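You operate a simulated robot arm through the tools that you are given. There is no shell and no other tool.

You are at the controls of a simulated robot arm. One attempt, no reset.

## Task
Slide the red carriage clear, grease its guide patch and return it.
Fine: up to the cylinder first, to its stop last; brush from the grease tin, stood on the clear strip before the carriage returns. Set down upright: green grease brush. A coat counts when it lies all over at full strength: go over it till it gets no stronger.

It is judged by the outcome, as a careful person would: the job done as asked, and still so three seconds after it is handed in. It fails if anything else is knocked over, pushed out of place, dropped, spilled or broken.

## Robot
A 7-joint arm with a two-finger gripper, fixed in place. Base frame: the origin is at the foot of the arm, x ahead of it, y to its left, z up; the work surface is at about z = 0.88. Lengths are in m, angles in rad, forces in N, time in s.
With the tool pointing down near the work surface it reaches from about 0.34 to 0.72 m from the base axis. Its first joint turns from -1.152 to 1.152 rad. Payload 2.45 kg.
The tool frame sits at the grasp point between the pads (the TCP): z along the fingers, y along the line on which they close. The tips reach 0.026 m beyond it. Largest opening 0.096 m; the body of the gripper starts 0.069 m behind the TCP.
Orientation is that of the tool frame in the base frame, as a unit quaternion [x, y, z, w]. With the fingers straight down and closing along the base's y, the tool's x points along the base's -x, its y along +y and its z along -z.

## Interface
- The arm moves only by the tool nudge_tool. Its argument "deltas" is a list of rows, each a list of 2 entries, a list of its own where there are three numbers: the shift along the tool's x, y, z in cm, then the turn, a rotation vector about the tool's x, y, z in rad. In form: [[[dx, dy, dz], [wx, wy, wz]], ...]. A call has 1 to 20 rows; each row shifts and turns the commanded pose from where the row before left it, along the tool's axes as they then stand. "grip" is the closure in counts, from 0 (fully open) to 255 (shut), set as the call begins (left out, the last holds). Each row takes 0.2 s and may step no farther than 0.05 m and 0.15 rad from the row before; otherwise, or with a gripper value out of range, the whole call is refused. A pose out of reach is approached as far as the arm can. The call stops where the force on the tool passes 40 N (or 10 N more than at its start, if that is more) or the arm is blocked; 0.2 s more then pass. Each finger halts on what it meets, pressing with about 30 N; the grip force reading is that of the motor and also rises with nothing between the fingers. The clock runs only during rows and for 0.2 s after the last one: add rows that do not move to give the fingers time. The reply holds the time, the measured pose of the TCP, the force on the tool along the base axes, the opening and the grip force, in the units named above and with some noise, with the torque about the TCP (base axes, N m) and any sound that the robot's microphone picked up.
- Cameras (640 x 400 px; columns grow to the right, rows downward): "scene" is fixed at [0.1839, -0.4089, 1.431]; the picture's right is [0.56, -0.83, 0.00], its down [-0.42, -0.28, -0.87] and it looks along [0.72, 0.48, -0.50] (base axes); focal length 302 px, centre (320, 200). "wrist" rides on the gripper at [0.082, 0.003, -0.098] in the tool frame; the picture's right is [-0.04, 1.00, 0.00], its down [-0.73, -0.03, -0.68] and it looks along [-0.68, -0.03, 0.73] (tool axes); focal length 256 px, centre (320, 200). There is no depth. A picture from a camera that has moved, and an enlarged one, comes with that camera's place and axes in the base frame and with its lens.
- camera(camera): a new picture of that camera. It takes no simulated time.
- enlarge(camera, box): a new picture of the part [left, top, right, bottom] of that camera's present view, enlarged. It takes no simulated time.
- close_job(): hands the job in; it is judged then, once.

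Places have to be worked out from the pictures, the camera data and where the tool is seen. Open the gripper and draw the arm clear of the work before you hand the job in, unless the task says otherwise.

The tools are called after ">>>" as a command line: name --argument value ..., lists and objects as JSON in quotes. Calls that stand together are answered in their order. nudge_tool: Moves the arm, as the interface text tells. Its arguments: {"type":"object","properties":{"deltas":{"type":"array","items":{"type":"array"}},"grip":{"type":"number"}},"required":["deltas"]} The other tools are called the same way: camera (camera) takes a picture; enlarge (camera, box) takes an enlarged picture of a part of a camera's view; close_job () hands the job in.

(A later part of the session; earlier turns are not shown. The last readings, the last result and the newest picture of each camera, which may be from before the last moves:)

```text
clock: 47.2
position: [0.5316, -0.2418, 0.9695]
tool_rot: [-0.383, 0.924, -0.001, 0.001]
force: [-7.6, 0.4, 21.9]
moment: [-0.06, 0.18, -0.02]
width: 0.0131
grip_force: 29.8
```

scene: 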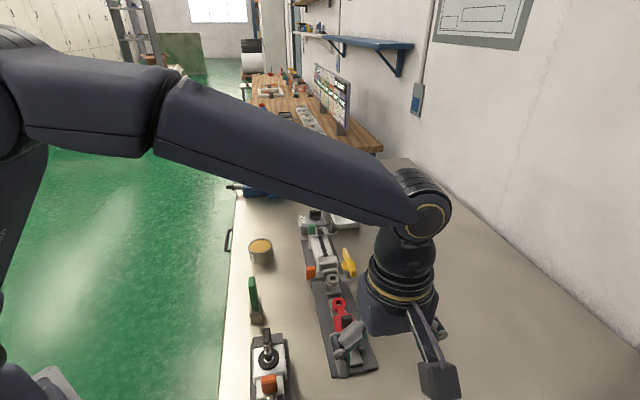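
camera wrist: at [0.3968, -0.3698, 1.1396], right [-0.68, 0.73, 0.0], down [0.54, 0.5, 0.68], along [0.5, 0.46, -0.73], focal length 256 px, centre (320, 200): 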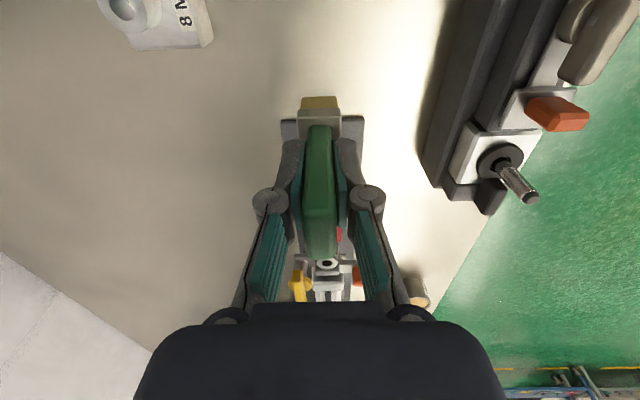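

Contact at 22 N. Next is a full set of strokes: centre, left and right.

>>> nudge_tool --deltas '[[[0.4, 0, -0.03], [0, 0, 0]], [[0.4, 0, 0], [0, 0, 0]], [[-0.4, 0, 0], [0, 0, 0]], [[-0.4, 0, 0], [0, 0, 0]], [[-0.4, 0, 0], [0, 0, 0]], [[0, 0.25, 0], [0, 0, 0]], [[0.45, 0, 0], [0, 0, 0]], [[0.45, 0, 0], [0, 0, 0]], [[-0.45, 0, 0], [0, 0, 0]], [[-0.45, 0, 0], [0, 0, 0]], [[0, -0.25, 0], [0, 0, 0]], [[0, -0.25, 0], [0, 0, 0]], [[0.45, 0, 0], [0, 0, 0]], [[0.45, 0, 0], [0, 0, 0]], [[-0.45, 0, 0], [0, 0, 0]], [[-0.45, 0, 0], [0, 0, 0]], [[0, 0.25, 0], [0, 0, 0]], [[0, 0, 0], [0, 0, 0]]]'

>>> enlarge --camera "wrist" --box '[270, 30, 370, 150]'

>>> enlarge --camera "scene" --box '[315, 310, 375, 375]'

```text
clock: 51.0
position: [0.5352, -0.2376, 0.9669]
tool_rot: [-0.384, 0.923, 0.001, 0.001]
force: [0.3, -0.8, -0.9]
moment: [0.0, 0.01, 0.01]
width: 0.0131
grip_force: 30.1
```

```text
3.33 times, centred on (320, 90) of wrist
camera zoom: at [0.4751, -0.2933, 1.0669], right [-0.68, 0.73, 0.0], down [0.54, 0.5, 0.68], along [0.5, 0.46, -0.73], focal length 853 px, centre (320, 567)
```

zoom: 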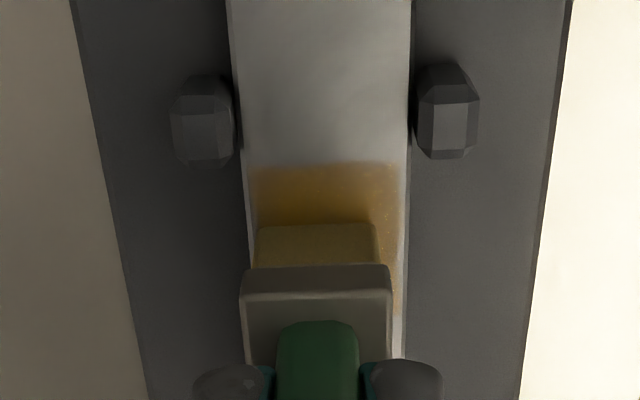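

```text
6.15 times, centred on (345, 342) of scene
camera zoom: at [0.1839, -0.4089, 1.431], right [0.56, -0.83, 0.0], down [-0.42, -0.28, -0.87], along [0.72, 0.48, -0.5], focal length 1858 px, centre (166, -677)
```

zoom: 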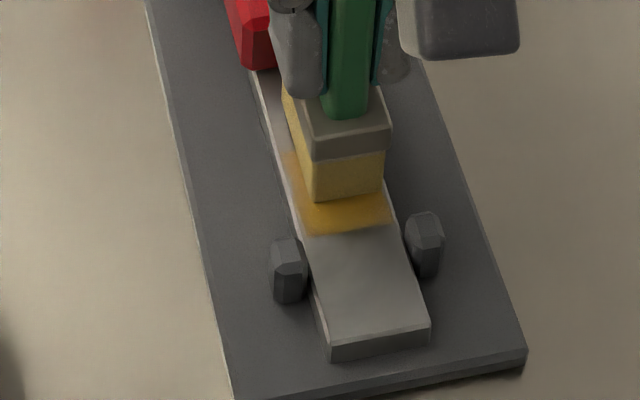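

Contact was lost again late in the set because the brush creeps up in the grip under load. The head is also about 2 mm off centre. I'll recentre, make light contact and repeat with gentler pressure.

>>> nudge_tool --deltas '[[[0.3, 0.2, 0.1], [0, 0, 0]], [[0, 0, 0.08], [0, 0, 0]], [[0, 0, 0], [0, 0, 0]]]'

```text
clock: 51.8
position: [0.5328, -0.2388, 0.9672]
tool_rot: [-0.383, 0.924, -0.002, 0.002]
force: [3.8, 2.2, 22.4]
moment: [-0.06, -0.02, 0.0]
width: 0.0137
grip_force: 30.2
```

>>> nudge_tool --deltas '[[[0.4, 0, -0.07], [0, 0, 0]], [[0.4, 0, 0], [0, 0, 0]], [[0.2, 0, 0], [0, 0, 0]], [[-0.4, 0, 0], [0, 0, 0]], [[-0.4, 0, 0], [0, 0, 0]], [[-0.4, 0, 0], [0, 0, 0]], [[0, 0.25, 0], [0, 0, 0]], [[0.45, 0, 0], [0, 0, 0]], [[0.45, 0, 0], [0, 0, 0]], [[-0.45, 0, 0], [0, 0, 0]], [[-0.45, 0, 0.02], [0, 0, 0]], [[0, -0.25, 0], [0, 0, 0]], [[0, -0.25, 0], [0, 0, 0]], [[0.45, 0, 0], [0, 0, 0]], [[0.45, 0, 0], [0, 0, 0]], [[-0.45, 0, 0.02], [0, 0, 0]], [[-0.45, 0, 0], [0, 0, 0]], [[0, 0.25, 0], [0, 0, 0]], [[0, 0, 0], [0, 0, 0]]]'

>>> enlarge --camera "wrist" --box '[270, 30, 370, 150]'

>>> enlarge --camera "scene" --box '[315, 310, 375, 375]'

```text
clock: 55.8
position: [0.5342, -0.238, 0.9671]
tool_rot: [-0.383, 0.924, 0.0, 0.0]
force: [1.4, -0.9, 4.1]
moment: [-0.06, -0.03, 0.02]
width: 0.0131
grip_force: 30.1
```

```text
3.33 times, centred on (320, 90) of wrist
camera zoom: at [0.473, -0.2922, 1.066], right [-0.68, 0.73, 0.0], down [0.54, 0.5, 0.68], along [0.5, 0.46, -0.73], focal length 853 px, centre (320, 567)
```

zoom: 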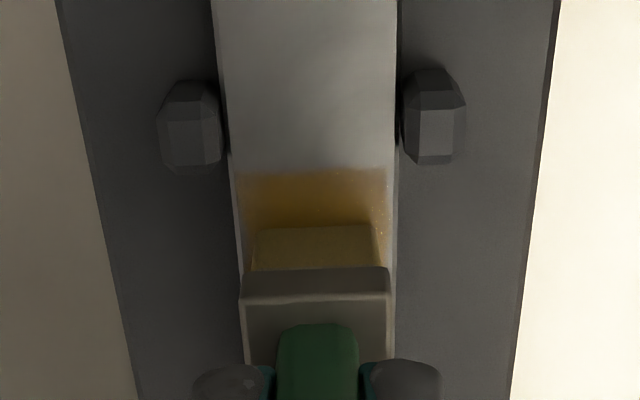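

```text
6.15 times, centred on (345, 342) of scene
camera zoom: at [0.1839, -0.4089, 1.431], right [0.56, -0.83, 0.0], down [-0.42, -0.28, -0.87], along [0.72, 0.48, -0.5], focal length 1858 px, centre (166, -677)
```

zoom: 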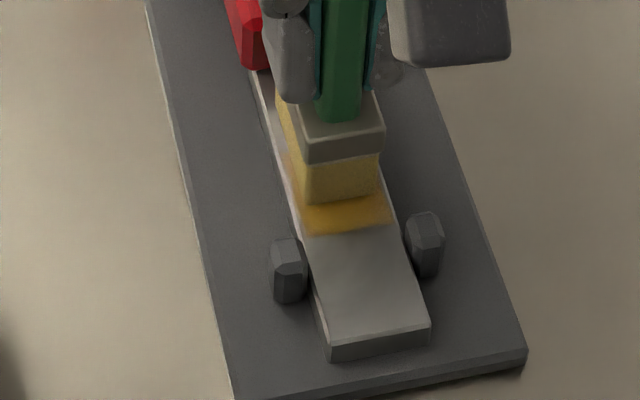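

A light contact of 4 N was kept this time. I'll lift off, check the patch unobstructed, and go back to the tin for a fresh load.

>>> nudge_tool --deltas '[[[0, 0, -3], [0, 0, 0]], [[0, 0, -4], [0, 0, 0]], [[0, 0, -4], [0, 0, 0]], [[-3.61, 2, 0], [0, 0, 0]], [[-3.61, 2, 0], [0, 0, 0]], [[-3.61, 2, 0], [0, 0, 0]], [[-3.61, 2, 0], [0, 0, 0]], [[-3.61, 2, 0], [0, 0, 0]], [[-3.61, 2, 0], [0, 0, 0]], [[-3.61, 2, 0], [0, 0, 0]], [[-3.61, 2, 0], [0, 0, 0]], [[0, 0, 0], [0, 0, 0]]]'

>>> enlarge --camera "scene" --box '[315, 310, 375, 375]'

>>> enlarge --camera "scene" --box '[220, 180, 300, 280]'

>>> enlarge --camera "wrist" --box '[270, 30, 370, 150]'

```text
clock: 58.4
position: [0.6216, 0.0816, 1.0778]
tool_rot: [-0.383, 0.924, 0.0, 0.0]
force: [-0.1, -0.4, -0.6]
moment: [0.01, -0.01, 0.01]
width: 0.0135
grip_force: 29.9
```

```text
6.15 times, centred on (345, 342) of scene
camera zoom: at [0.184, -0.4089, 1.431], right [0.56, -0.83, 0.0], down [-0.42, -0.28, -0.87], along [0.72, 0.48, -0.5], focal length 1858 px, centre (166, -677)
```

zoom: 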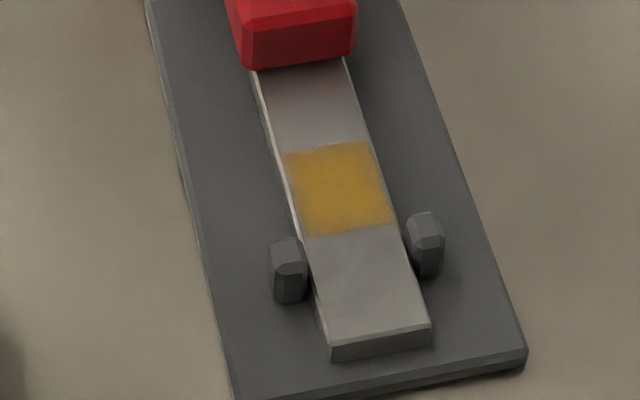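

```text
4.00 times, centred on (260, 230) of scene
camera zoom: at [0.184, -0.4089, 1.431], right [0.56, -0.83, 0.0], down [-0.42, -0.28, -0.87], along [0.72, 0.48, -0.5], focal length 1207 px, centre (560, 80)
```

zoom: 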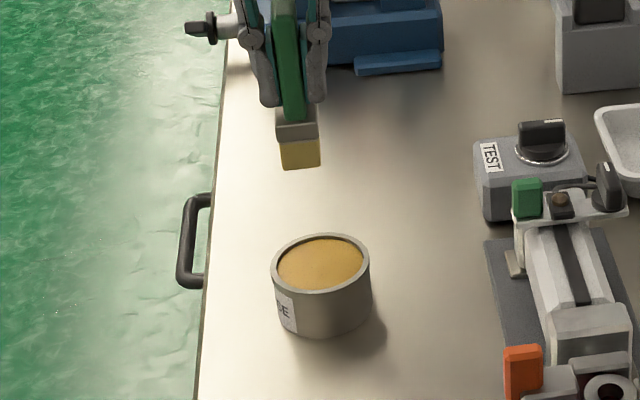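

```text
3.33 times, centred on (320, 90) of wrist
camera zoom: at [0.5615, 0.0265, 1.1762], right [-0.68, 0.73, 0.0], down [0.54, 0.5, 0.68], along [0.5, 0.46, -0.73], focal length 853 px, centre (320, 567)
```

zoom: 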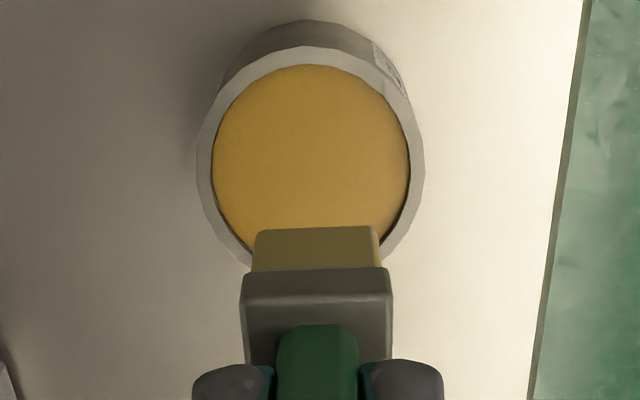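

The patch looks stronger and more even. The tin is lined up as before apart from 2 mm sideways, so I'll dip again with light contact.

>>> nudge_tool --deltas '[[[0, -0.2, 3], [0, 0, 0]], [[0, 0, 3], [0, 0, 0]], [[0, 0, 1.5], [0, 0, 0]], [[0, 0, 0.8], [0, 0, 0]], [[0, 0, 0.4], [0, 0, 0]], [[0, 0, 0], [0, 0, 0]]]'

>>> enlarge --camera "scene" --box '[230, 210, 290, 270]'

>>> enlarge --camera "wrist" --box '[270, 30, 370, 150]'

```text
clock: 59.8
position: [0.6237, 0.0793, 0.9891]
tool_rot: [-0.383, 0.924, 0.0, -0.001]
force: [0.3, 0.4, -1.0]
moment: [0.03, 0.0, -0.02]
width: 0.0133
grip_force: 29.7
```

```text
6.67 times, centred on (260, 240) of scene
camera zoom: at [0.1839, -0.4089, 1.431], right [0.56, -0.83, 0.0], down [-0.42, -0.28, -0.87], along [0.72, 0.48, -0.5], focal length 2012 px, centre (720, -67)
```

zoom: 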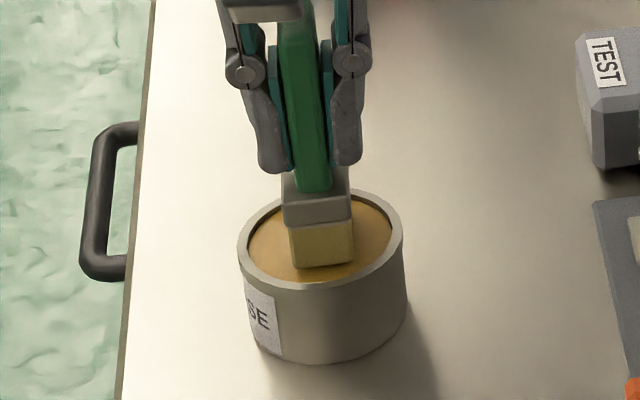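

```text
3.33 times, centred on (320, 90) of wrist
camera zoom: at [0.5642, 0.0237, 1.0883], right [-0.68, 0.73, 0.0], down [0.54, 0.5, 0.68], along [0.5, 0.46, -0.73], focal length 853 px, centre (320, 567)
```

zoom: 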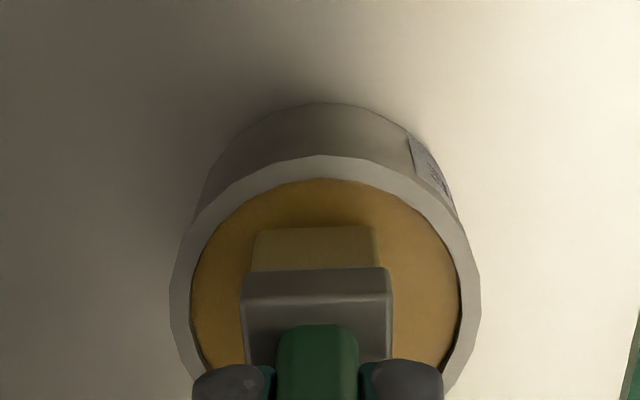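

No contact yet at 0.989, so I'll lower in 1.5 mm steps until it touches.

>>> nudge_tool --deltas '[[[0, 0, 0.15], [0, 0, 0]], [[0, 0, 0.15], [0, 0, 0]], [[0, 0, 0.1], [0, 0, 0]], [[0, 0, 0], [0, 0, 0]]]'

>>> enlarge --camera "scene" --box '[230, 210, 290, 270]'

```text
clock: 60.8
position: [0.6251, 0.0782, 0.9858]
tool_rot: [-0.384, 0.923, 0.0, 0.001]
force: [-2.8, -0.7, 6.8]
moment: [-0.12, 0.2, -0.01]
width: 0.0132
grip_force: 30.3
```

```text
6.67 times, centred on (260, 240) of scene
camera zoom: at [0.1837, -0.4089, 1.431], right [0.56, -0.83, 0.0], down [-0.42, -0.28, -0.87], along [0.72, 0.48, -0.5], focal length 2012 px, centre (720, -67)
```

zoom: 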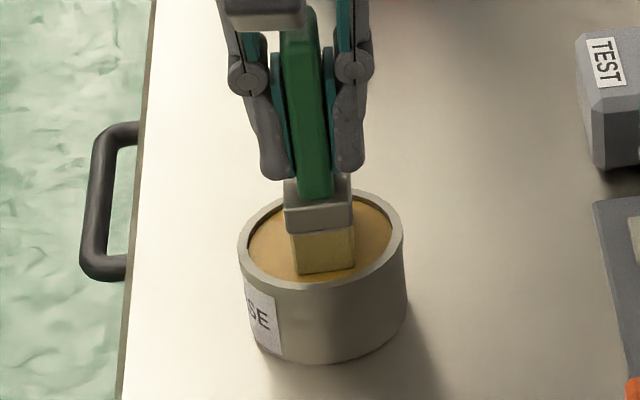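

The dip made contact at 7 N. I'll lift and carry the brush back over the patch.

>>> nudge_tool --deltas '[[[0, 0, -2], [0, 0, 0]], [[0, 0, -3], [0, 0, 0]], [[0, 0, -4], [0, 0, 0]], [[3.62, -1.96, 0], [0, 0, 0]], [[3.62, -1.96, 0], [0, 0, 0]], [[3.62, -1.96, 0], [0, 0, 0]], [[3.62, -1.96, 0], [0, 0, 0]], [[3.62, -1.96, 0], [0, 0, 0]], [[3.62, -1.96, 0], [0, 0, 0]], [[3.62, -1.96, 0], [0, 0, 0]], [[3.62, -1.96, 0], [0, 0, 0]], [[0, 0, 3], [0, 0, 0]], [[0, 0, 3], [0, 0, 0]], [[0, 0, 3], [0, 0, 0]], [[0, 0, 0], [0, 0, 0]]]'

>>> enlarge --camera "wrist" --box '[270, 30, 370, 150]'

>>> enlarge --camera "scene" --box '[300, 290, 380, 380]'

```text
clock: 64.0
position: [0.5323, -0.2353, 0.984]
tool_rot: [-0.384, 0.923, 0.0, 0.0]
force: [0.2, -0.5, -1.1]
moment: [-0.01, -0.03, 0.01]
width: 0.0134
grip_force: 29.3
```

```text
3.33 times, centred on (320, 90) of wrist
camera zoom: at [0.4718, -0.2914, 1.0827], right [-0.68, 0.73, 0.0], down [0.54, 0.5, 0.68], along [0.5, 0.46, -0.73], focal length 853 px, centre (320, 567)
```

zoom: 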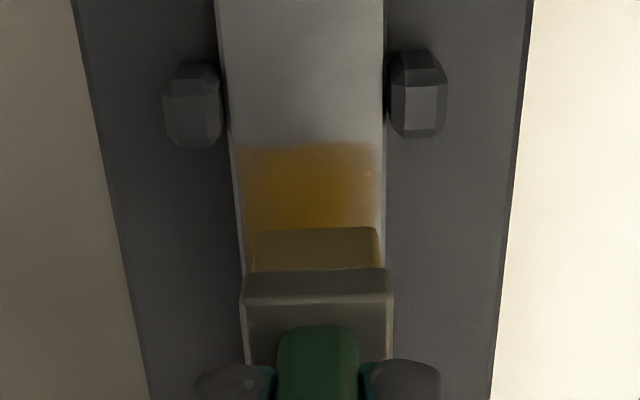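

```text
4.44 times, centred on (340, 335) of scene
camera zoom: at [0.1839, -0.4089, 1.431], right [0.56, -0.83, 0.0], down [-0.42, -0.28, -0.87], along [0.72, 0.48, -0.5], focal length 1342 px, centre (231, -400)
```

zoom: 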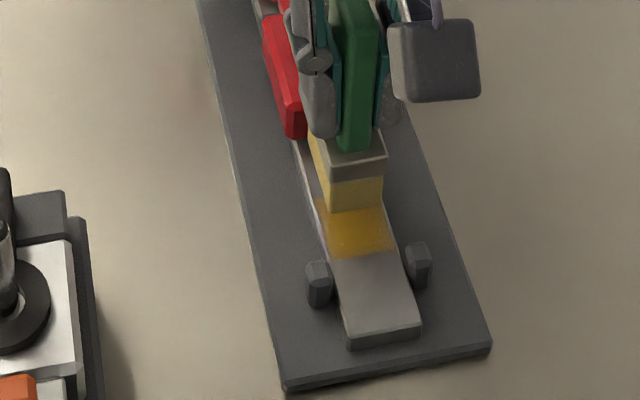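

>>> nudge_tool --deltas '[[[0.3, -0.17, 1.2], [0, 0, 0]], [[0, 0, 0.35], [0, 0, 0]], [[0, 0, 0.15], [0, 0, 0]], [[0, 0, 0], [0, 0, 0]]]'

```text
clock: 65.0
position: [0.5303, -0.2401, 0.9674]
tool_rot: [-0.384, 0.923, 0.001, 0.0]
force: [-0.3, 0.0, -1.0]
moment: [0.0, -0.02, -0.04]
width: 0.0132
grip_force: 29.9
```

No contact at 0.9674. I'll lower another 1–2 mm.

>>> nudge_tool --deltas '[[[0, 0, 0.1], [0, 0, 0]], [[0, 0, 0.1], [0, 0, 0]], [[0, 0, 0], [0, 0, 0]]]'

```text
clock: 65.8
position: [0.5317, -0.2399, 0.9677]
tool_rot: [-0.384, 0.923, -0.001, 0.0]
force: [-0.7, 0.0, 11.6]
moment: [-0.01, 0.05, 0.0]
width: 0.0135
grip_force: 29.7
```

Contact at 12 N. Now a full set of centre, left and right strokes with the fresh load.

>>> nudge_tool --deltas '[[[0.4, 0, 0], [0, 0, 0]], [[0.4, 0, 0], [0, 0, 0]], [[-0.4, 0, 0], [0, 0, 0]], [[-0.4, 0, 0], [0, 0, 0]], [[-0.4, 0, 0], [0, 0, 0]], [[0, 0.3, 0.02], [0, 0, 0]], [[0.45, 0, 0], [0, 0, 0]], [[0.45, 0, 0], [0, 0, 0]], [[0.15, 0, 0], [0, 0, 0]], [[-0.45, 0, 0], [0, 0, 0]], [[-0.45, 0, 0.02], [0, 0, 0]], [[0, -0.25, 0], [0, 0, 0]], [[0, -0.25, 0], [0, 0, 0]], [[0.45, 0, 0], [0, 0, 0]], [[0.45, 0, 0], [0, 0, 0]], [[-0.45, 0, 0.02], [0, 0, 0]], [[-0.45, 0, 0], [0, 0, 0]], [[0, 0.2, 0], [0, 0, 0]], [[0, 0, 0], [0, 0, 0]]]'

>>> enlarge --camera "wrist" --box '[270, 30, 370, 150]'

>>> enlarge --camera "scene" --box '[315, 310, 375, 375]'

```text
clock: 69.8
position: [0.5329, -0.2397, 0.9673]
tool_rot: [-0.383, 0.924, 0.001, 0.0]
force: [1.9, -0.3, 2.6]
moment: [-0.08, -0.03, 0.02]
width: 0.0134
grip_force: 30.2
```

```text
3.33 times, centred on (320, 90) of wrist
camera zoom: at [0.4721, -0.2939, 1.0649], right [-0.68, 0.73, 0.0], down [0.54, 0.5, 0.68], along [0.5, 0.46, -0.73], focal length 853 px, centre (320, 567)
```

zoom: 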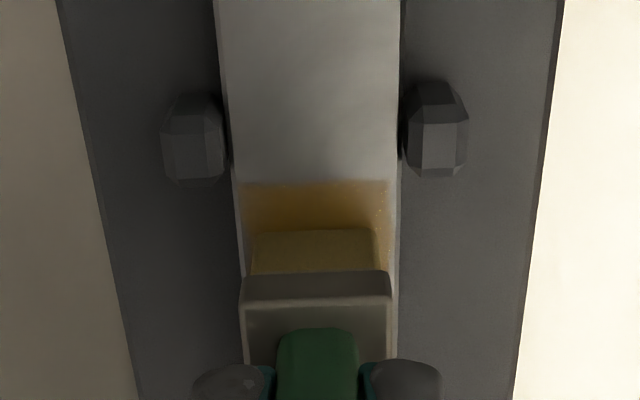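

```text
6.15 times, centred on (345, 342) of scene
camera zoom: at [0.1839, -0.4089, 1.431], right [0.56, -0.83, 0.0], down [-0.42, -0.28, -0.87], along [0.72, 0.48, -0.5], focal length 1858 px, centre (166, -677)
```

zoom: 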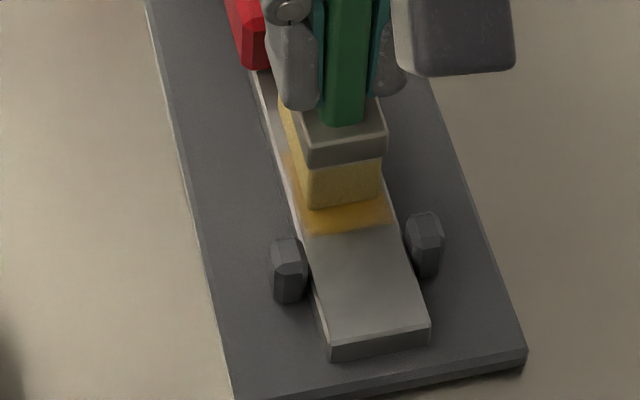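

Still in light contact. I'll run one more set, slightly firmer, reaching the back edge and both sides, then lift and compare.

>>> nudge_tool --deltas '[[[0.4, 0, 0.08], [0, 0, 0]], [[0.4, 0, 0], [0, 0, 0]], [[0.2, 0, 0], [0, 0, 0]], [[-0.4, 0, 0], [0, 0, 0]], [[-0.4, 0, 0], [0, 0, 0]], [[-0.4, 0, 0.02], [0, 0, 0]], [[0, 0.3, 0], [0, 0, 0]], [[0.45, 0, 0], [0, 0, 0]], [[0.45, 0, 0], [0, 0, 0]], [[-0.45, 0, 0.02], [0, 0, 0]], [[-0.45, 0, 0], [0, 0, 0]], [[0, -0.3, 0], [0, 0, 0]], [[0, -0.25, 0.02], [0, 0, 0]], [[0.45, 0, 0], [0, 0, 0]], [[0.45, 0, 0], [0, 0, 0]], [[-0.45, 0, 0.02], [0, 0, 0]], [[-0.45, 0, 0], [0, 0, 0]], [[0, 0.25, 0], [0, 0, 0]], [[0, 0, 0], [0, 0, 0]]]'

>>> nudge_tool --deltas '[[[0, 0, -3], [0, 0, 0]], [[0, 0, -4], [0, 0, 0]], [[0, -4, 0], [0, 0, 0]], [[0, -4, 0], [0, 0, 0]], [[4, 0, 0], [0, 0, 0]], [[4, 0, 0], [0, 0, 0]], [[0, 0, 0], [0, 0, 0]]]'

>>> enlarge --camera "scene" --box '[315, 310, 375, 375]'

>>> enlarge --camera "wrist" --box '[340, 90, 420, 210]'

```text
clock: 73.8
position: [0.5338, -0.2361, 0.9646]
tool_rot: [-0.384, 0.924, 0.0, 0.0]
force: [2.0, -5.0, 13.0]
moment: [-0.24, -0.08, 0.04]
width: 0.0134
grip_force: 29.8
```

```text
clock: 75.4
position: [0.5338, -0.3512, 1.035]
tool_rot: [-0.383, 0.924, 0.0, 0.0]
force: [0.1, 0.4, -0.9]
moment: [0.01, 0.01, 0.01]
width: 0.0132
grip_force: 29.7
```

```text
6.15 times, centred on (345, 342) of scene
camera zoom: at [0.1839, -0.4089, 1.431], right [0.56, -0.83, 0.0], down [-0.42, -0.28, -0.87], along [0.72, 0.48, -0.5], focal length 1858 px, centre (166, -677)
```

zoom: 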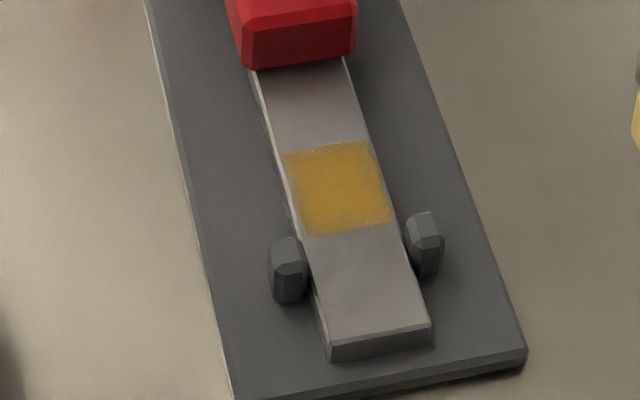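

```text
3.33 times, centred on (380, 150) of wrist
camera zoom: at [0.4736, -0.4067, 1.1339], right [-0.68, 0.73, 0.0], down [0.54, 0.5, 0.68], along [0.5, 0.46, -0.73], focal length 853 px, centre (120, 367)
```

zoom: 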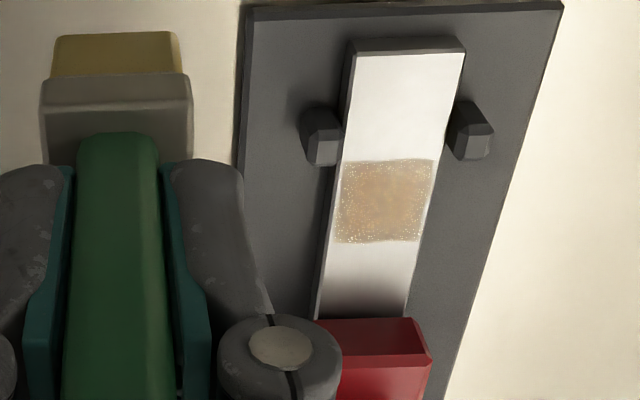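

>>> enlarge --camera "scene" --box '[334, 328, 358, 352]'

>>> enlarge --camera "wrist" --box '[376, 128, 416, 168]'

```text
16.00 times, centred on (346, 340) of scene
camera zoom: at [0.1839, -0.4089, 1.431], right [0.56, -0.83, 0.0], down [-0.42, -0.28, -0.87], along [0.72, 0.48, -0.5], focal length 4829 px, centre (-96, -2040)
```

zoom: 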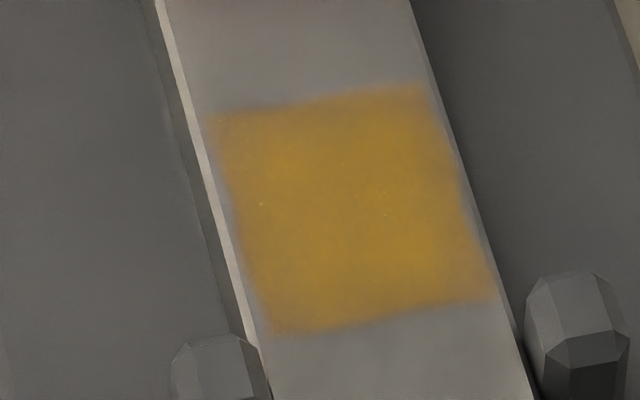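

```text
10.00 times, centred on (396, 148) of wrist
camera zoom: at [0.4736, -0.4067, 1.1339], right [-0.68, 0.73, 0.0], down [0.54, 0.5, 0.68], along [0.5, 0.46, -0.73], focal length 2560 px, centre (-440, 720)
```

zoom: 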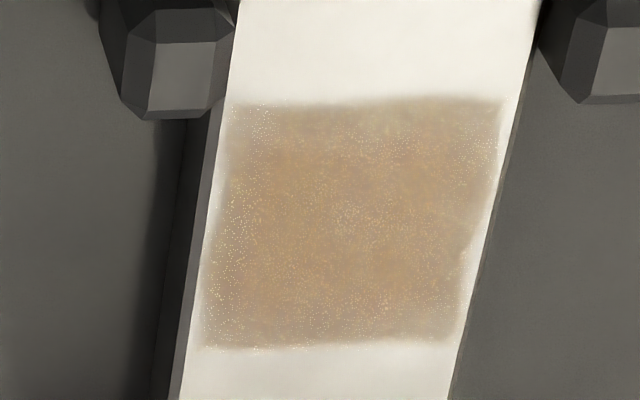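

The coat is nearly even, with slightly lighter left, right and back margins. I'll run one more set with wider side offsets and compare at the same zoom.

>>> nudge_tool --deltas '[[[-3.92, 0, 0], [0, 0, 0]], [[-3.92, 0, 0], [0, 0, 0]], [[0, 2.7, 0], [0, 0, 0]], [[0, 2.7, 0], [0, 0, 0]], [[0, 2.68, 0], [0, 0, 0]], [[0, 0, 3], [0, 0, 0]], [[0, 0, 2.5], [0, 0, 0]], [[0, 0, 0], [0, 0, 0]]]'

>>> enlarge --camera "wrist" --box '[270, 30, 370, 150]'

```text
clock: 77.2
position: [0.5317, -0.238, 0.9806]
tool_rot: [-0.382, 0.924, 0.001, 0.001]
force: [-0.6, -0.3, -1.2]
moment: [-0.02, -0.01, 0.01]
width: 0.0137
grip_force: 30.3
```

```text
3.33 times, centred on (320, 90) of wrist
camera zoom: at [0.4709, -0.2927, 1.0794], right [-0.68, 0.73, 0.0], down [0.54, 0.5, 0.68], along [0.5, 0.46, -0.73], focal length 853 px, centre (320, 567)
```

zoom: 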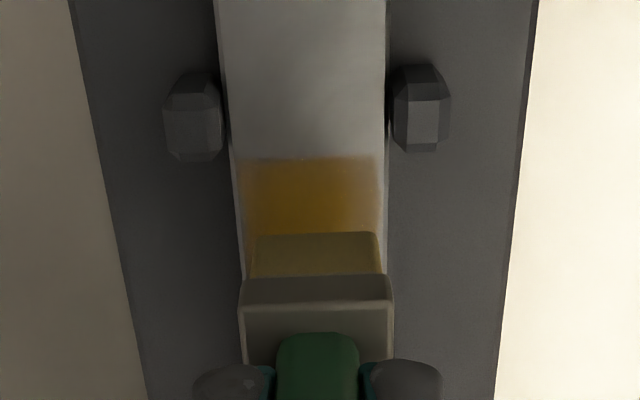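

>>> nudge_tool --deltas '[[[0, -0.12, 1.0], [0, 0, 0]], [[0, 0, 0.45], [0, 0, 0]], [[0, 0, 0.15], [0, 0, 0]], [[0, 0, 0.1], [0, 0, 0]], [[0, 0, 0], [0, 0, 0]]]'

```text
clock: 78.4
position: [0.5325, -0.2388, 0.9638]
tool_rot: [-0.383, 0.924, -0.001, 0.001]
force: [-4.0, 2.9, 19.5]
moment: [0.04, 0.19, 0.01]
width: 0.0135
grip_force: 29.7
```

>>> nudge_tool --deltas '[[[0, 0.38, -0.04], [0, 0, 0]], [[0.3, 0, 0], [0, 0, 0]], [[0.35, 0, 0], [0, 0, 0]], [[-0.45, 0, 0], [0, 0, 0]], [[-0.45, 0, 0], [0, 0, 0]], [[0.45, 0, 0.02], [0, 0, 0]], [[0.45, 0, 0], [0, 0, 0]], [[-0.3, -0.3, 0], [0, 0, 0]], [[0, -0.38, 0.02], [0, 0, 0]], [[0.3, 0, 0], [0, 0, 0]], [[-0.45, 0, 0], [0, 0, 0]], [[-0.45, 0, 0], [0, 0, 0]], [[0.45, 0, 0.02], [0, 0, 0]], [[0.4, 0, 0], [0, 0, 0]], [[-0.3, 0.33, 0.02], [0, 0, 0]], [[0.3, 0, 0], [0, 0, 0]], [[0.4, 0, 0], [0, 0, 0]], [[-0.4, 0, 0], [0, 0, 0]], [[-0.4, 0, 0], [0, 0, 0]], [[0, 0, 0], [0, 0, 0]]]'

>>> enlarge --camera "wrist" --box '[270, 30, 370, 150]'

```text
clock: 82.6
position: [0.5306, -0.2396, 0.9618]
tool_rot: [-0.384, 0.923, 0.0, -0.001]
force: [-1.8, -1.7, 5.9]
moment: [-0.17, 0.19, -0.02]
width: 0.0133
grip_force: 29.5
```

```text
3.33 times, centred on (320, 90) of wrist
camera zoom: at [0.4706, -0.2951, 1.061], right [-0.68, 0.73, 0.0], down [0.54, 0.5, 0.68], along [0.5, 0.46, -0.73], focal length 853 px, centre (320, 567)
```

zoom: 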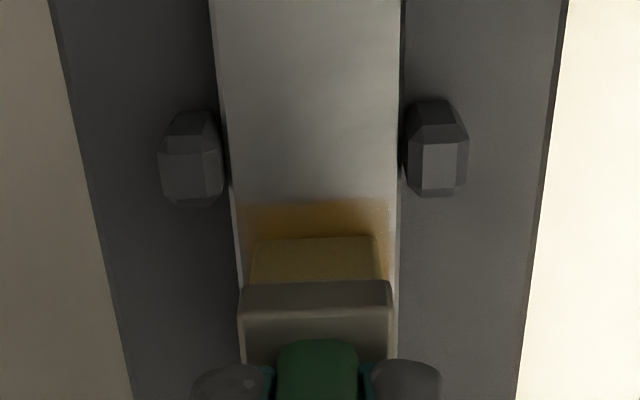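

>>> nudge_tool --deltas '[[[0, 0, -3], [0, 0, 0]], [[0, 0, -4], [0, 0, 0]], [[0, -4, 0], [0, 0, 0]], [[0, -4, 0], [0, 0, 0]], [[4, 0, 0], [0, 0, 0]], [[4, 0, 0], [0, 0, 0]], [[0, 0, 0], [0, 0, 0]]]'

>>> enlarge --camera "scene" --box '[334, 328, 358, 352]'

>>> enlarge --camera "wrist" --box '[376, 128, 416, 168]'

>>> enlarge --camera "scene" --box '[290, 240, 420, 390]'

```text
clock: 84.2
position: [0.53, -0.3522, 1.0305]
tool_rot: [-0.384, 0.923, 0.0, 0.0]
force: [-0.2, 0.0, -1.3]
moment: [0.0, -0.01, 0.02]
width: 0.0133
grip_force: 30.0
```

```text
16.00 times, centred on (346, 340) of scene
camera zoom: at [0.1839, -0.4089, 1.431], right [0.56, -0.83, 0.0], down [-0.42, -0.28, -0.87], along [0.72, 0.48, -0.5], focal length 4829 px, centre (-96, -2040)
```

zoom: 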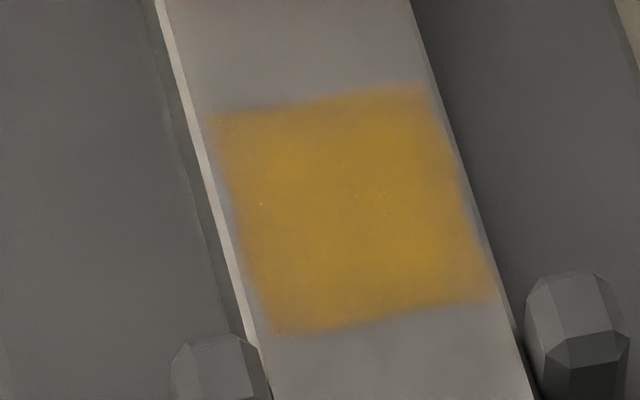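

```text
10.00 times, centred on (396, 148) of wrist
camera zoom: at [0.4697, -0.4071, 1.13], right [-0.68, 0.73, 0.0], down [0.54, 0.5, 0.68], along [0.5, 0.46, -0.73], focal length 2560 px, centre (-440, 720)
```

zoom: 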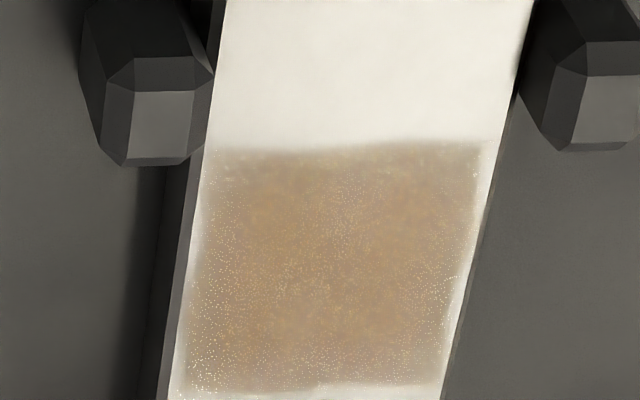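

```text
2.67 times, centred on (355, 315) of scene
camera zoom: at [0.1839, -0.4089, 1.431], right [0.56, -0.83, 0.0], down [-0.42, -0.28, -0.87], along [0.72, 0.48, -0.5], focal length 805 px, centre (227, -107)
```

zoom: 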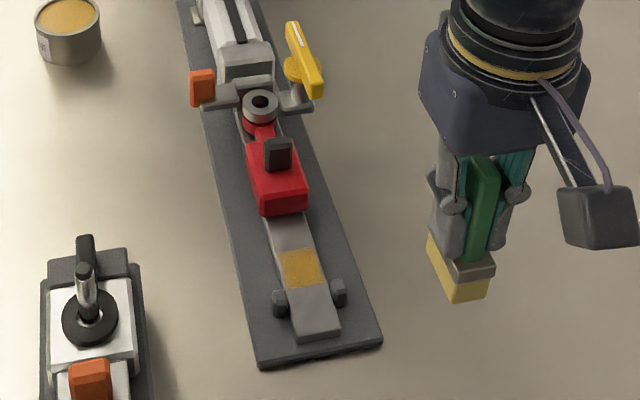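

The interior is unchanged, so it is at full strength there. The edges improved slightly, so I'll do one more edge-focused set and compare again.

>>> nudge_tool --deltas '[[[-4.06, 0, 0], [0, 0, 0]], [[-4.06, 0, 0], [0, 0, 0]], [[0, 2.6, 0], [0, 0, 0]], [[0, 2.6, 0], [0, 0, 0]], [[0, 2.6, 0], [0, 0, 0]], [[0, 0, 3], [0, 0, 0]], [[0, 0, 2.5], [0, 0, 0]], [[0, 0, 0.8], [0, 0, 0]], [[0, 0, 0.3], [0, 0, 0]], [[0, 0, 0], [0, 0, 0]]]'

>>> enlarge --camera "wrist" --box '[270, 30, 370, 150]'

```text
clock: 86.4
position: [0.534, -0.2402, 0.9663]
tool_rot: [-0.384, 0.923, 0.0, 0.0]
force: [-0.2, -0.3, -1.4]
moment: [-0.02, 0.01, 0.0]
width: 0.0132
grip_force: 29.9
```

```text
3.33 times, centred on (320, 90) of wrist
camera zoom: at [0.4739, -0.2952, 1.0642], right [-0.68, 0.73, 0.0], down [0.54, 0.5, 0.68], along [0.5, 0.46, -0.73], focal length 853 px, centre (320, 567)
```

zoom: 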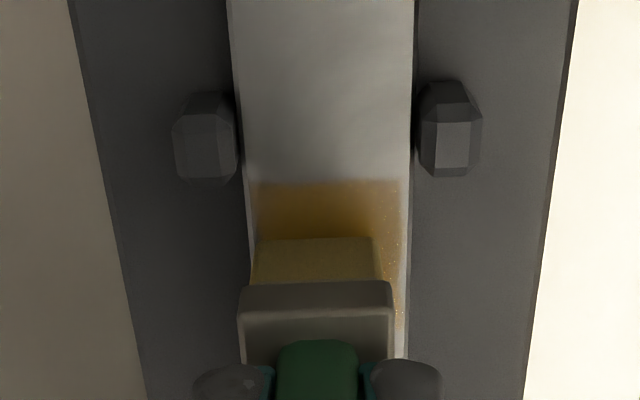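

>>> nudge_tool --deltas '[[[0, 0, 0.35], [0, 0, 0]], [[0, 0, 0.2], [0, 0, 0]], [[0, 0, 0], [0, 0, 0]]]'

```text
clock: 87.2
position: [0.5344, -0.2404, 0.9635]
tool_rot: [-0.383, 0.924, -0.001, 0.001]
force: [-5.9, 1.6, 23.1]
moment: [-0.09, 0.26, 0.01]
width: 0.013
grip_force: 29.9
```

>>> nudge_tool --deltas '[[[0.35, -0.03, -0.05], [0, 0, 0]], [[0.35, 0, 0], [0, 0, 0]], [[-0.4, 0, 0], [0, 0, 0]], [[-0.4, 0, 0.02], [0, 0, 0]], [[0.4, 0, 0], [0, 0, 0]], [[0.4, 0, 0], [0, 0, 0]], [[-0.4, 0, 0], [0, 0, 0]], [[0, 0.33, 0.02], [0, 0, 0]], [[0.3, 0, 0], [0, 0, 0]], [[0.35, 0, 0], [0, 0, 0]], [[-0.35, 0, 0], [0, 0, 0]], [[-0.2, 0.35, 0.02], [0, 0, 0]], [[0.25, 0, 0], [0, 0, 0]], [[0.25, 0, 0], [0, 0, 0]], [[-0.4, 0, 0], [0, 0, 0]], [[-0.4, 0, 0.02], [0, 0, 0]], [[0.4, 0, 0], [0, 0, 0]], [[0.4, 0, 0], [0, 0, 0]], [[-0.4, -0.3, 0], [0, 0, 0]], [[0, 0, 0], [0, 0, 0]]]'

>>> nudge_tool --deltas '[[[0, 0, -3], [0, 0, 0]], [[0, 0, -4], [0, 0, 0]], [[0, -4, 0], [0, 0, 0]], [[0, -4, 0], [0, 0, 0]], [[4, 0, 0], [0, 0, 0]], [[4, 0, 0], [0, 0, 0]], [[0, 0, 0], [0, 0, 0]]]'

>>> enlarge --camera "scene" --box '[334, 328, 358, 352]'

>>> enlarge --camera "wrist" --box '[376, 138, 416, 178]'

```text
clock: 91.4
position: [0.5262, -0.2414, 0.9604]
tool_rot: [-0.382, 0.924, -0.001, 0.0]
force: [-1.6, -0.6, 4.1]
moment: [-0.12, 0.05, 0.01]
width: 0.0131
grip_force: 30.3
```

```text
clock: 93.0
position: [0.5272, -0.3548, 1.0294]
tool_rot: [-0.383, 0.924, 0.0, 0.0]
force: [0.4, 0.0, -1.1]
moment: [-0.04, -0.01, -0.01]
width: 0.0134
grip_force: 29.9
```

```text
16.00 times, centred on (346, 340) of scene
camera zoom: at [0.1839, -0.4089, 1.431], right [0.56, -0.83, 0.0], down [-0.42, -0.28, -0.87], along [0.72, 0.48, -0.5], focal length 4829 px, centre (-96, -2040)
```

zoom: 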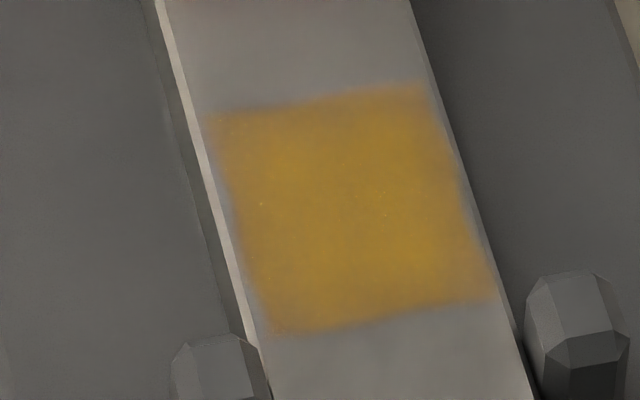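

```text
10.00 times, centred on (396, 158) of wrist
camera zoom: at [0.4665, -0.4095, 1.1292], right [-0.68, 0.73, 0.0], down [0.54, 0.5, 0.68], along [0.5, 0.46, -0.73], focal length 2560 px, centre (-440, 620)
```

zoom: 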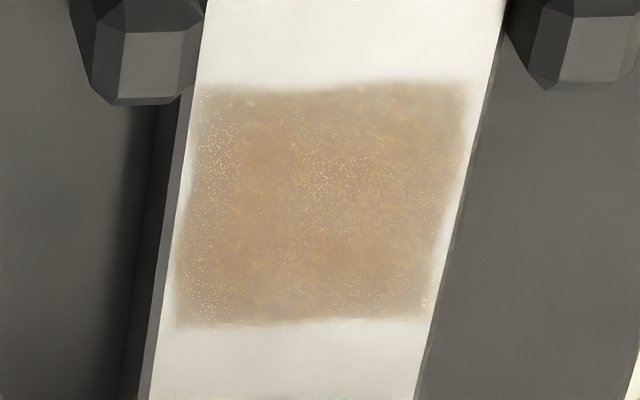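

The coat looks identical to the previous check, so it is at full strength everywhere. Next I'll stand the brush back on the clear bench strip where it started; contact should now come at TCP z ≈ 0.946 because of the grip creep.

>>> nudge_tool --deltas '[[[0, 0, -2.5], [0, 0, 0]], [[0, 0, -2.5], [0, 0, 0]], [[-2.59, 3.61, 0], [0, 0, 0]], [[-2.59, 3.61, 0], [0, 0, 0]], [[-2.59, 3.61, 0], [0, 0, 0]], [[-2.59, 3.61, 0], [0, 0, 0]], [[-2.59, 3.61, 0], [0, 0, 0]], [[-2.59, 3.61, 0], [0, 0, 0]], [[-2.59, 3.61, 0], [0, 0, 0]], [[0, 0, 3], [0, 0, 0]], [[0, 0, 3], [0, 0, 0]], [[0, 0, 0], [0, 0, 0]]]'

>>> enlarge --camera "scene" --box '[210, 220, 310, 370]'

>>> camera --camera "wrist"

>>> enlarge --camera "wrist" --box '[260, 30, 380, 270]'

```text
clock: 95.6
position: [0.4746, -0.0465, 1.021]
tool_rot: [-0.382, 0.924, 0.001, 0.001]
force: [-0.3, 0.1, 0.2]
moment: [-0.03, 0.02, -0.03]
width: 0.0135
grip_force: 30.0
```

```text
2.67 times, centred on (260, 295) of scene
camera zoom: at [0.1839, -0.4089, 1.431], right [0.56, -0.83, 0.0], down [-0.42, -0.28, -0.87], along [0.72, 0.48, -0.5], focal length 805 px, centre (480, -53)
```

zoom: 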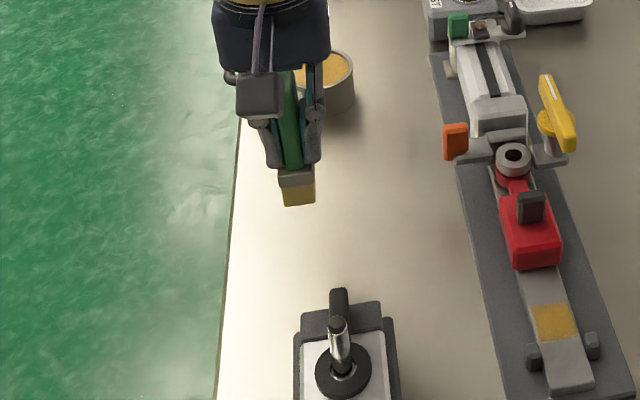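

```text
taken
camera wrist: at [0.4149, -0.1019, 1.1192], right [-0.68, 0.73, 0.0], down [0.54, 0.5, 0.68], along [0.5, 0.46, -0.73], focal length 256 px, centre (320, 200)
```

wrist: 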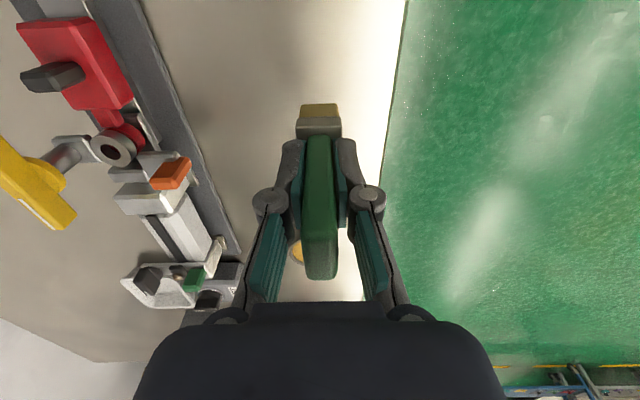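

```text
1.67 times, centred on (320, 150) of wrist
camera zoom: at [0.4149, -0.1019, 1.1192], right [-0.68, 0.73, 0.0], down [0.54, 0.5, 0.68], along [0.5, 0.46, -0.73], focal length 427 px, centre (320, 283)
```

zoom: 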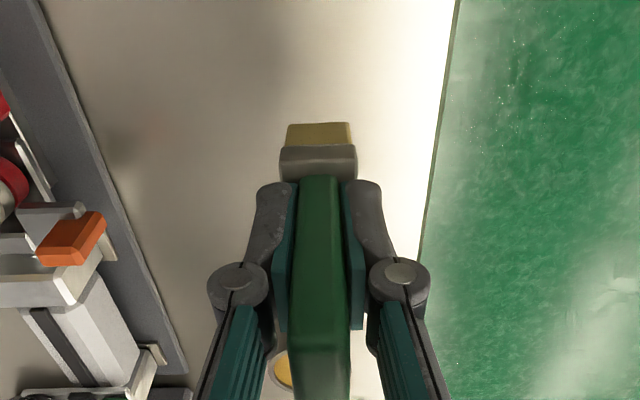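

The bench below is clear, with the vise well behind. I'll lower the brush and feel for contact.

>>> nudge_tool --deltas '[[[0, 0, 3], [0, 0, 0]], [[0, 0, 2.5], [0, 0, 0]], [[0, 0, 1.3], [0, 0, 0]], [[0, 0, 0.3], [0, 0, 0]], [[0, 0, 0.2], [0, 0, 0]], [[0, 0, 0], [0, 0, 0]]]'

>>> enlarge --camera "scene" --box '[210, 220, 310, 370]'

```text
clock: 97.0
position: [0.478, -0.046, 0.9475]
tool_rot: [-0.383, 0.924, -0.001, 0.001]
force: [0.5, 0.8, -0.5]
moment: [0.0, 0.0, -0.02]
width: 0.0133
grip_force: 30.1
```

```text
2.67 times, centred on (260, 295) of scene
camera zoom: at [0.1839, -0.4089, 1.431], right [0.56, -0.83, 0.0], down [-0.42, -0.28, -0.87], along [0.72, 0.48, -0.5], focal length 805 px, centre (480, -53)
```

zoom: 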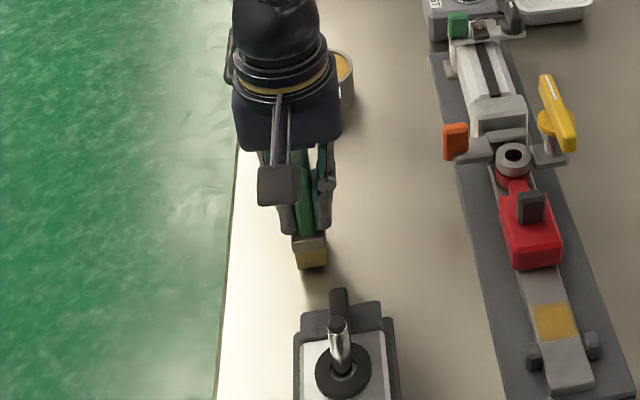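

>>> nudge_tool --deltas '[[[0, 0, 0.15], [0, 0, 0]], [[0, 0, 0.1], [0, 0, 0]], [[0, 0, 0], [0, 0, 0]]]'

```text
clock: 97.8
position: [0.477, -0.0464, 0.9446]
tool_rot: [-0.384, 0.924, 0.0, 0.0]
force: [-0.4, 0.1, -1.4]
moment: [0.02, 0.02, 0.0]
width: 0.0133
grip_force: 30.0
```

No contact yet at 0.9446, so I'll continue down in 1 mm steps.

>>> nudge_tool --deltas '[[[0, 0, 0.1], [0, 0, 0]], [[0, 0, 0.1], [0, 0, 0]], [[0, 0, 0], [0, 0, 0]]]'

```text
clock: 98.6
position: [0.4769, -0.0462, 0.943]
tool_rot: [-0.383, 0.924, 0.0, -0.001]
force: [0.1, 0.6, -1.3]
moment: [0.03, -0.01, -0.03]
width: 0.0134
grip_force: 30.3
```

>>> nudge_tool --deltas '[[[0, 0, 0.1], [0, 0, 0]], [[0, 0, 0.1], [0, 0, 0]], [[0, 0, 0], [0, 0, 0]]]'

>>> enlarge --camera "scene" --box '[230, 260, 300, 340]'

>>> enlarge --camera "wrist" --box '[270, 70, 370, 190]'

```text
clock: 99.4
position: [0.4767, -0.0465, 0.9418]
tool_rot: [-0.384, 0.923, -0.001, 0.001]
force: [-4.4, 0.8, 22.7]
moment: [0.0, 0.15, 0.01]
width: 0.0133
grip_force: 30.5
```

```text
5.00 times, centred on (265, 300) of scene
camera zoom: at [0.1834, -0.4088, 1.4311], right [0.56, -0.83, 0.0], down [-0.42, -0.28, -0.87], along [0.72, 0.48, -0.5], focal length 1509 px, centre (595, -300)
```

zoom: 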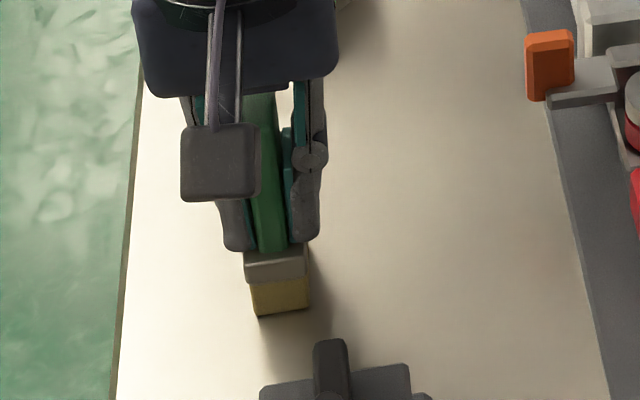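

```text
3.33 times, centred on (320, 130) of wrist
camera zoom: at [0.4163, -0.1024, 1.0403], right [-0.68, 0.73, 0.0], down [0.54, 0.5, 0.68], along [0.5, 0.46, -0.73], focal length 853 px, centre (320, 433)
```

zoom: 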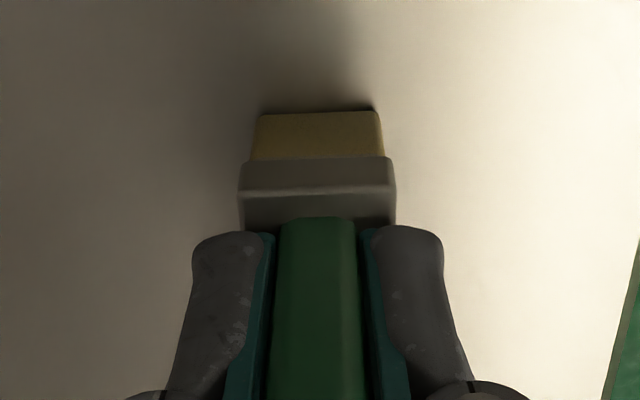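

Firm contact with the bench at 0.942. I'll ease the pressure, then open the fingers.

>>> nudge_tool --deltas '[[[0, 0, -0.12], [0, 0, 0]], [[0, 0, 0], [0, 0, 0]]]'

>>> nudge_tool --deltas '[[[0, 0, 0], [0, 0, 0]], [[0, 0, 0], [0, 0, 0]], [[0, 0, 0], [0, 0, 0]], [[0, 0, 0], [0, 0, 0]]]' --grip 120

>>> enlarge --camera "scene" --box '[230, 260, 300, 340]'

>>> camera --camera "wrist"

```text
clock: 100.0
position: [0.4764, -0.0467, 0.9415]
tool_rot: [-0.383, 0.924, 0.001, 0.0]
force: [1.6, 2.5, 8.1]
moment: [0.12, -0.17, 0.05]
width: 0.0132
grip_force: 29.7
```

```text
clock: 101.0
position: [0.4759, -0.0481, 0.9418]
tool_rot: [-0.384, 0.923, -0.001, 0.0]
force: [-1.2, -0.2, 0.3]
moment: [0.01, 0.03, 0.02]
width: 0.0508
grip_force: 0.0
```

```text
5.00 times, centred on (265, 300) of scene
camera zoom: at [0.1839, -0.4089, 1.431], right [0.56, -0.83, 0.0], down [-0.42, -0.28, -0.87], along [0.72, 0.48, -0.5], focal length 1509 px, centre (595, -300)
```

zoom: 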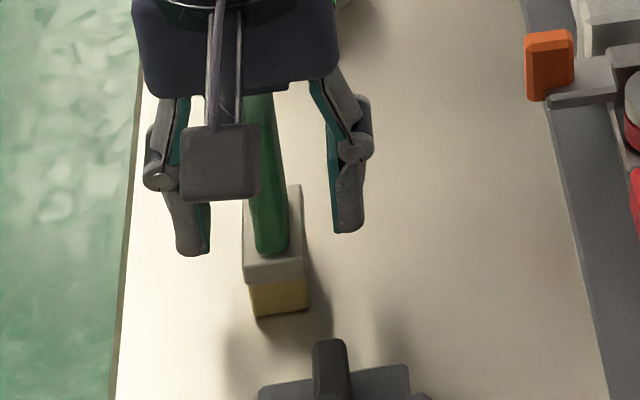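

```text
taken
camera wrist: at [0.4161, -0.1029, 1.0406], right [-0.68, 0.73, 0.0], down [0.54, 0.5, 0.68], along [0.5, 0.46, -0.73], focal length 256 px, centre (320, 200)
```

wrist: 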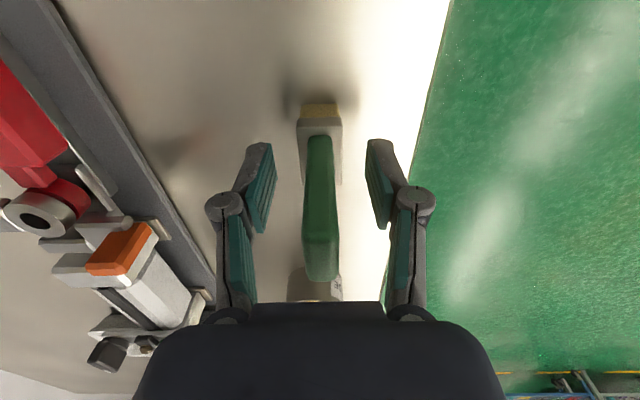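

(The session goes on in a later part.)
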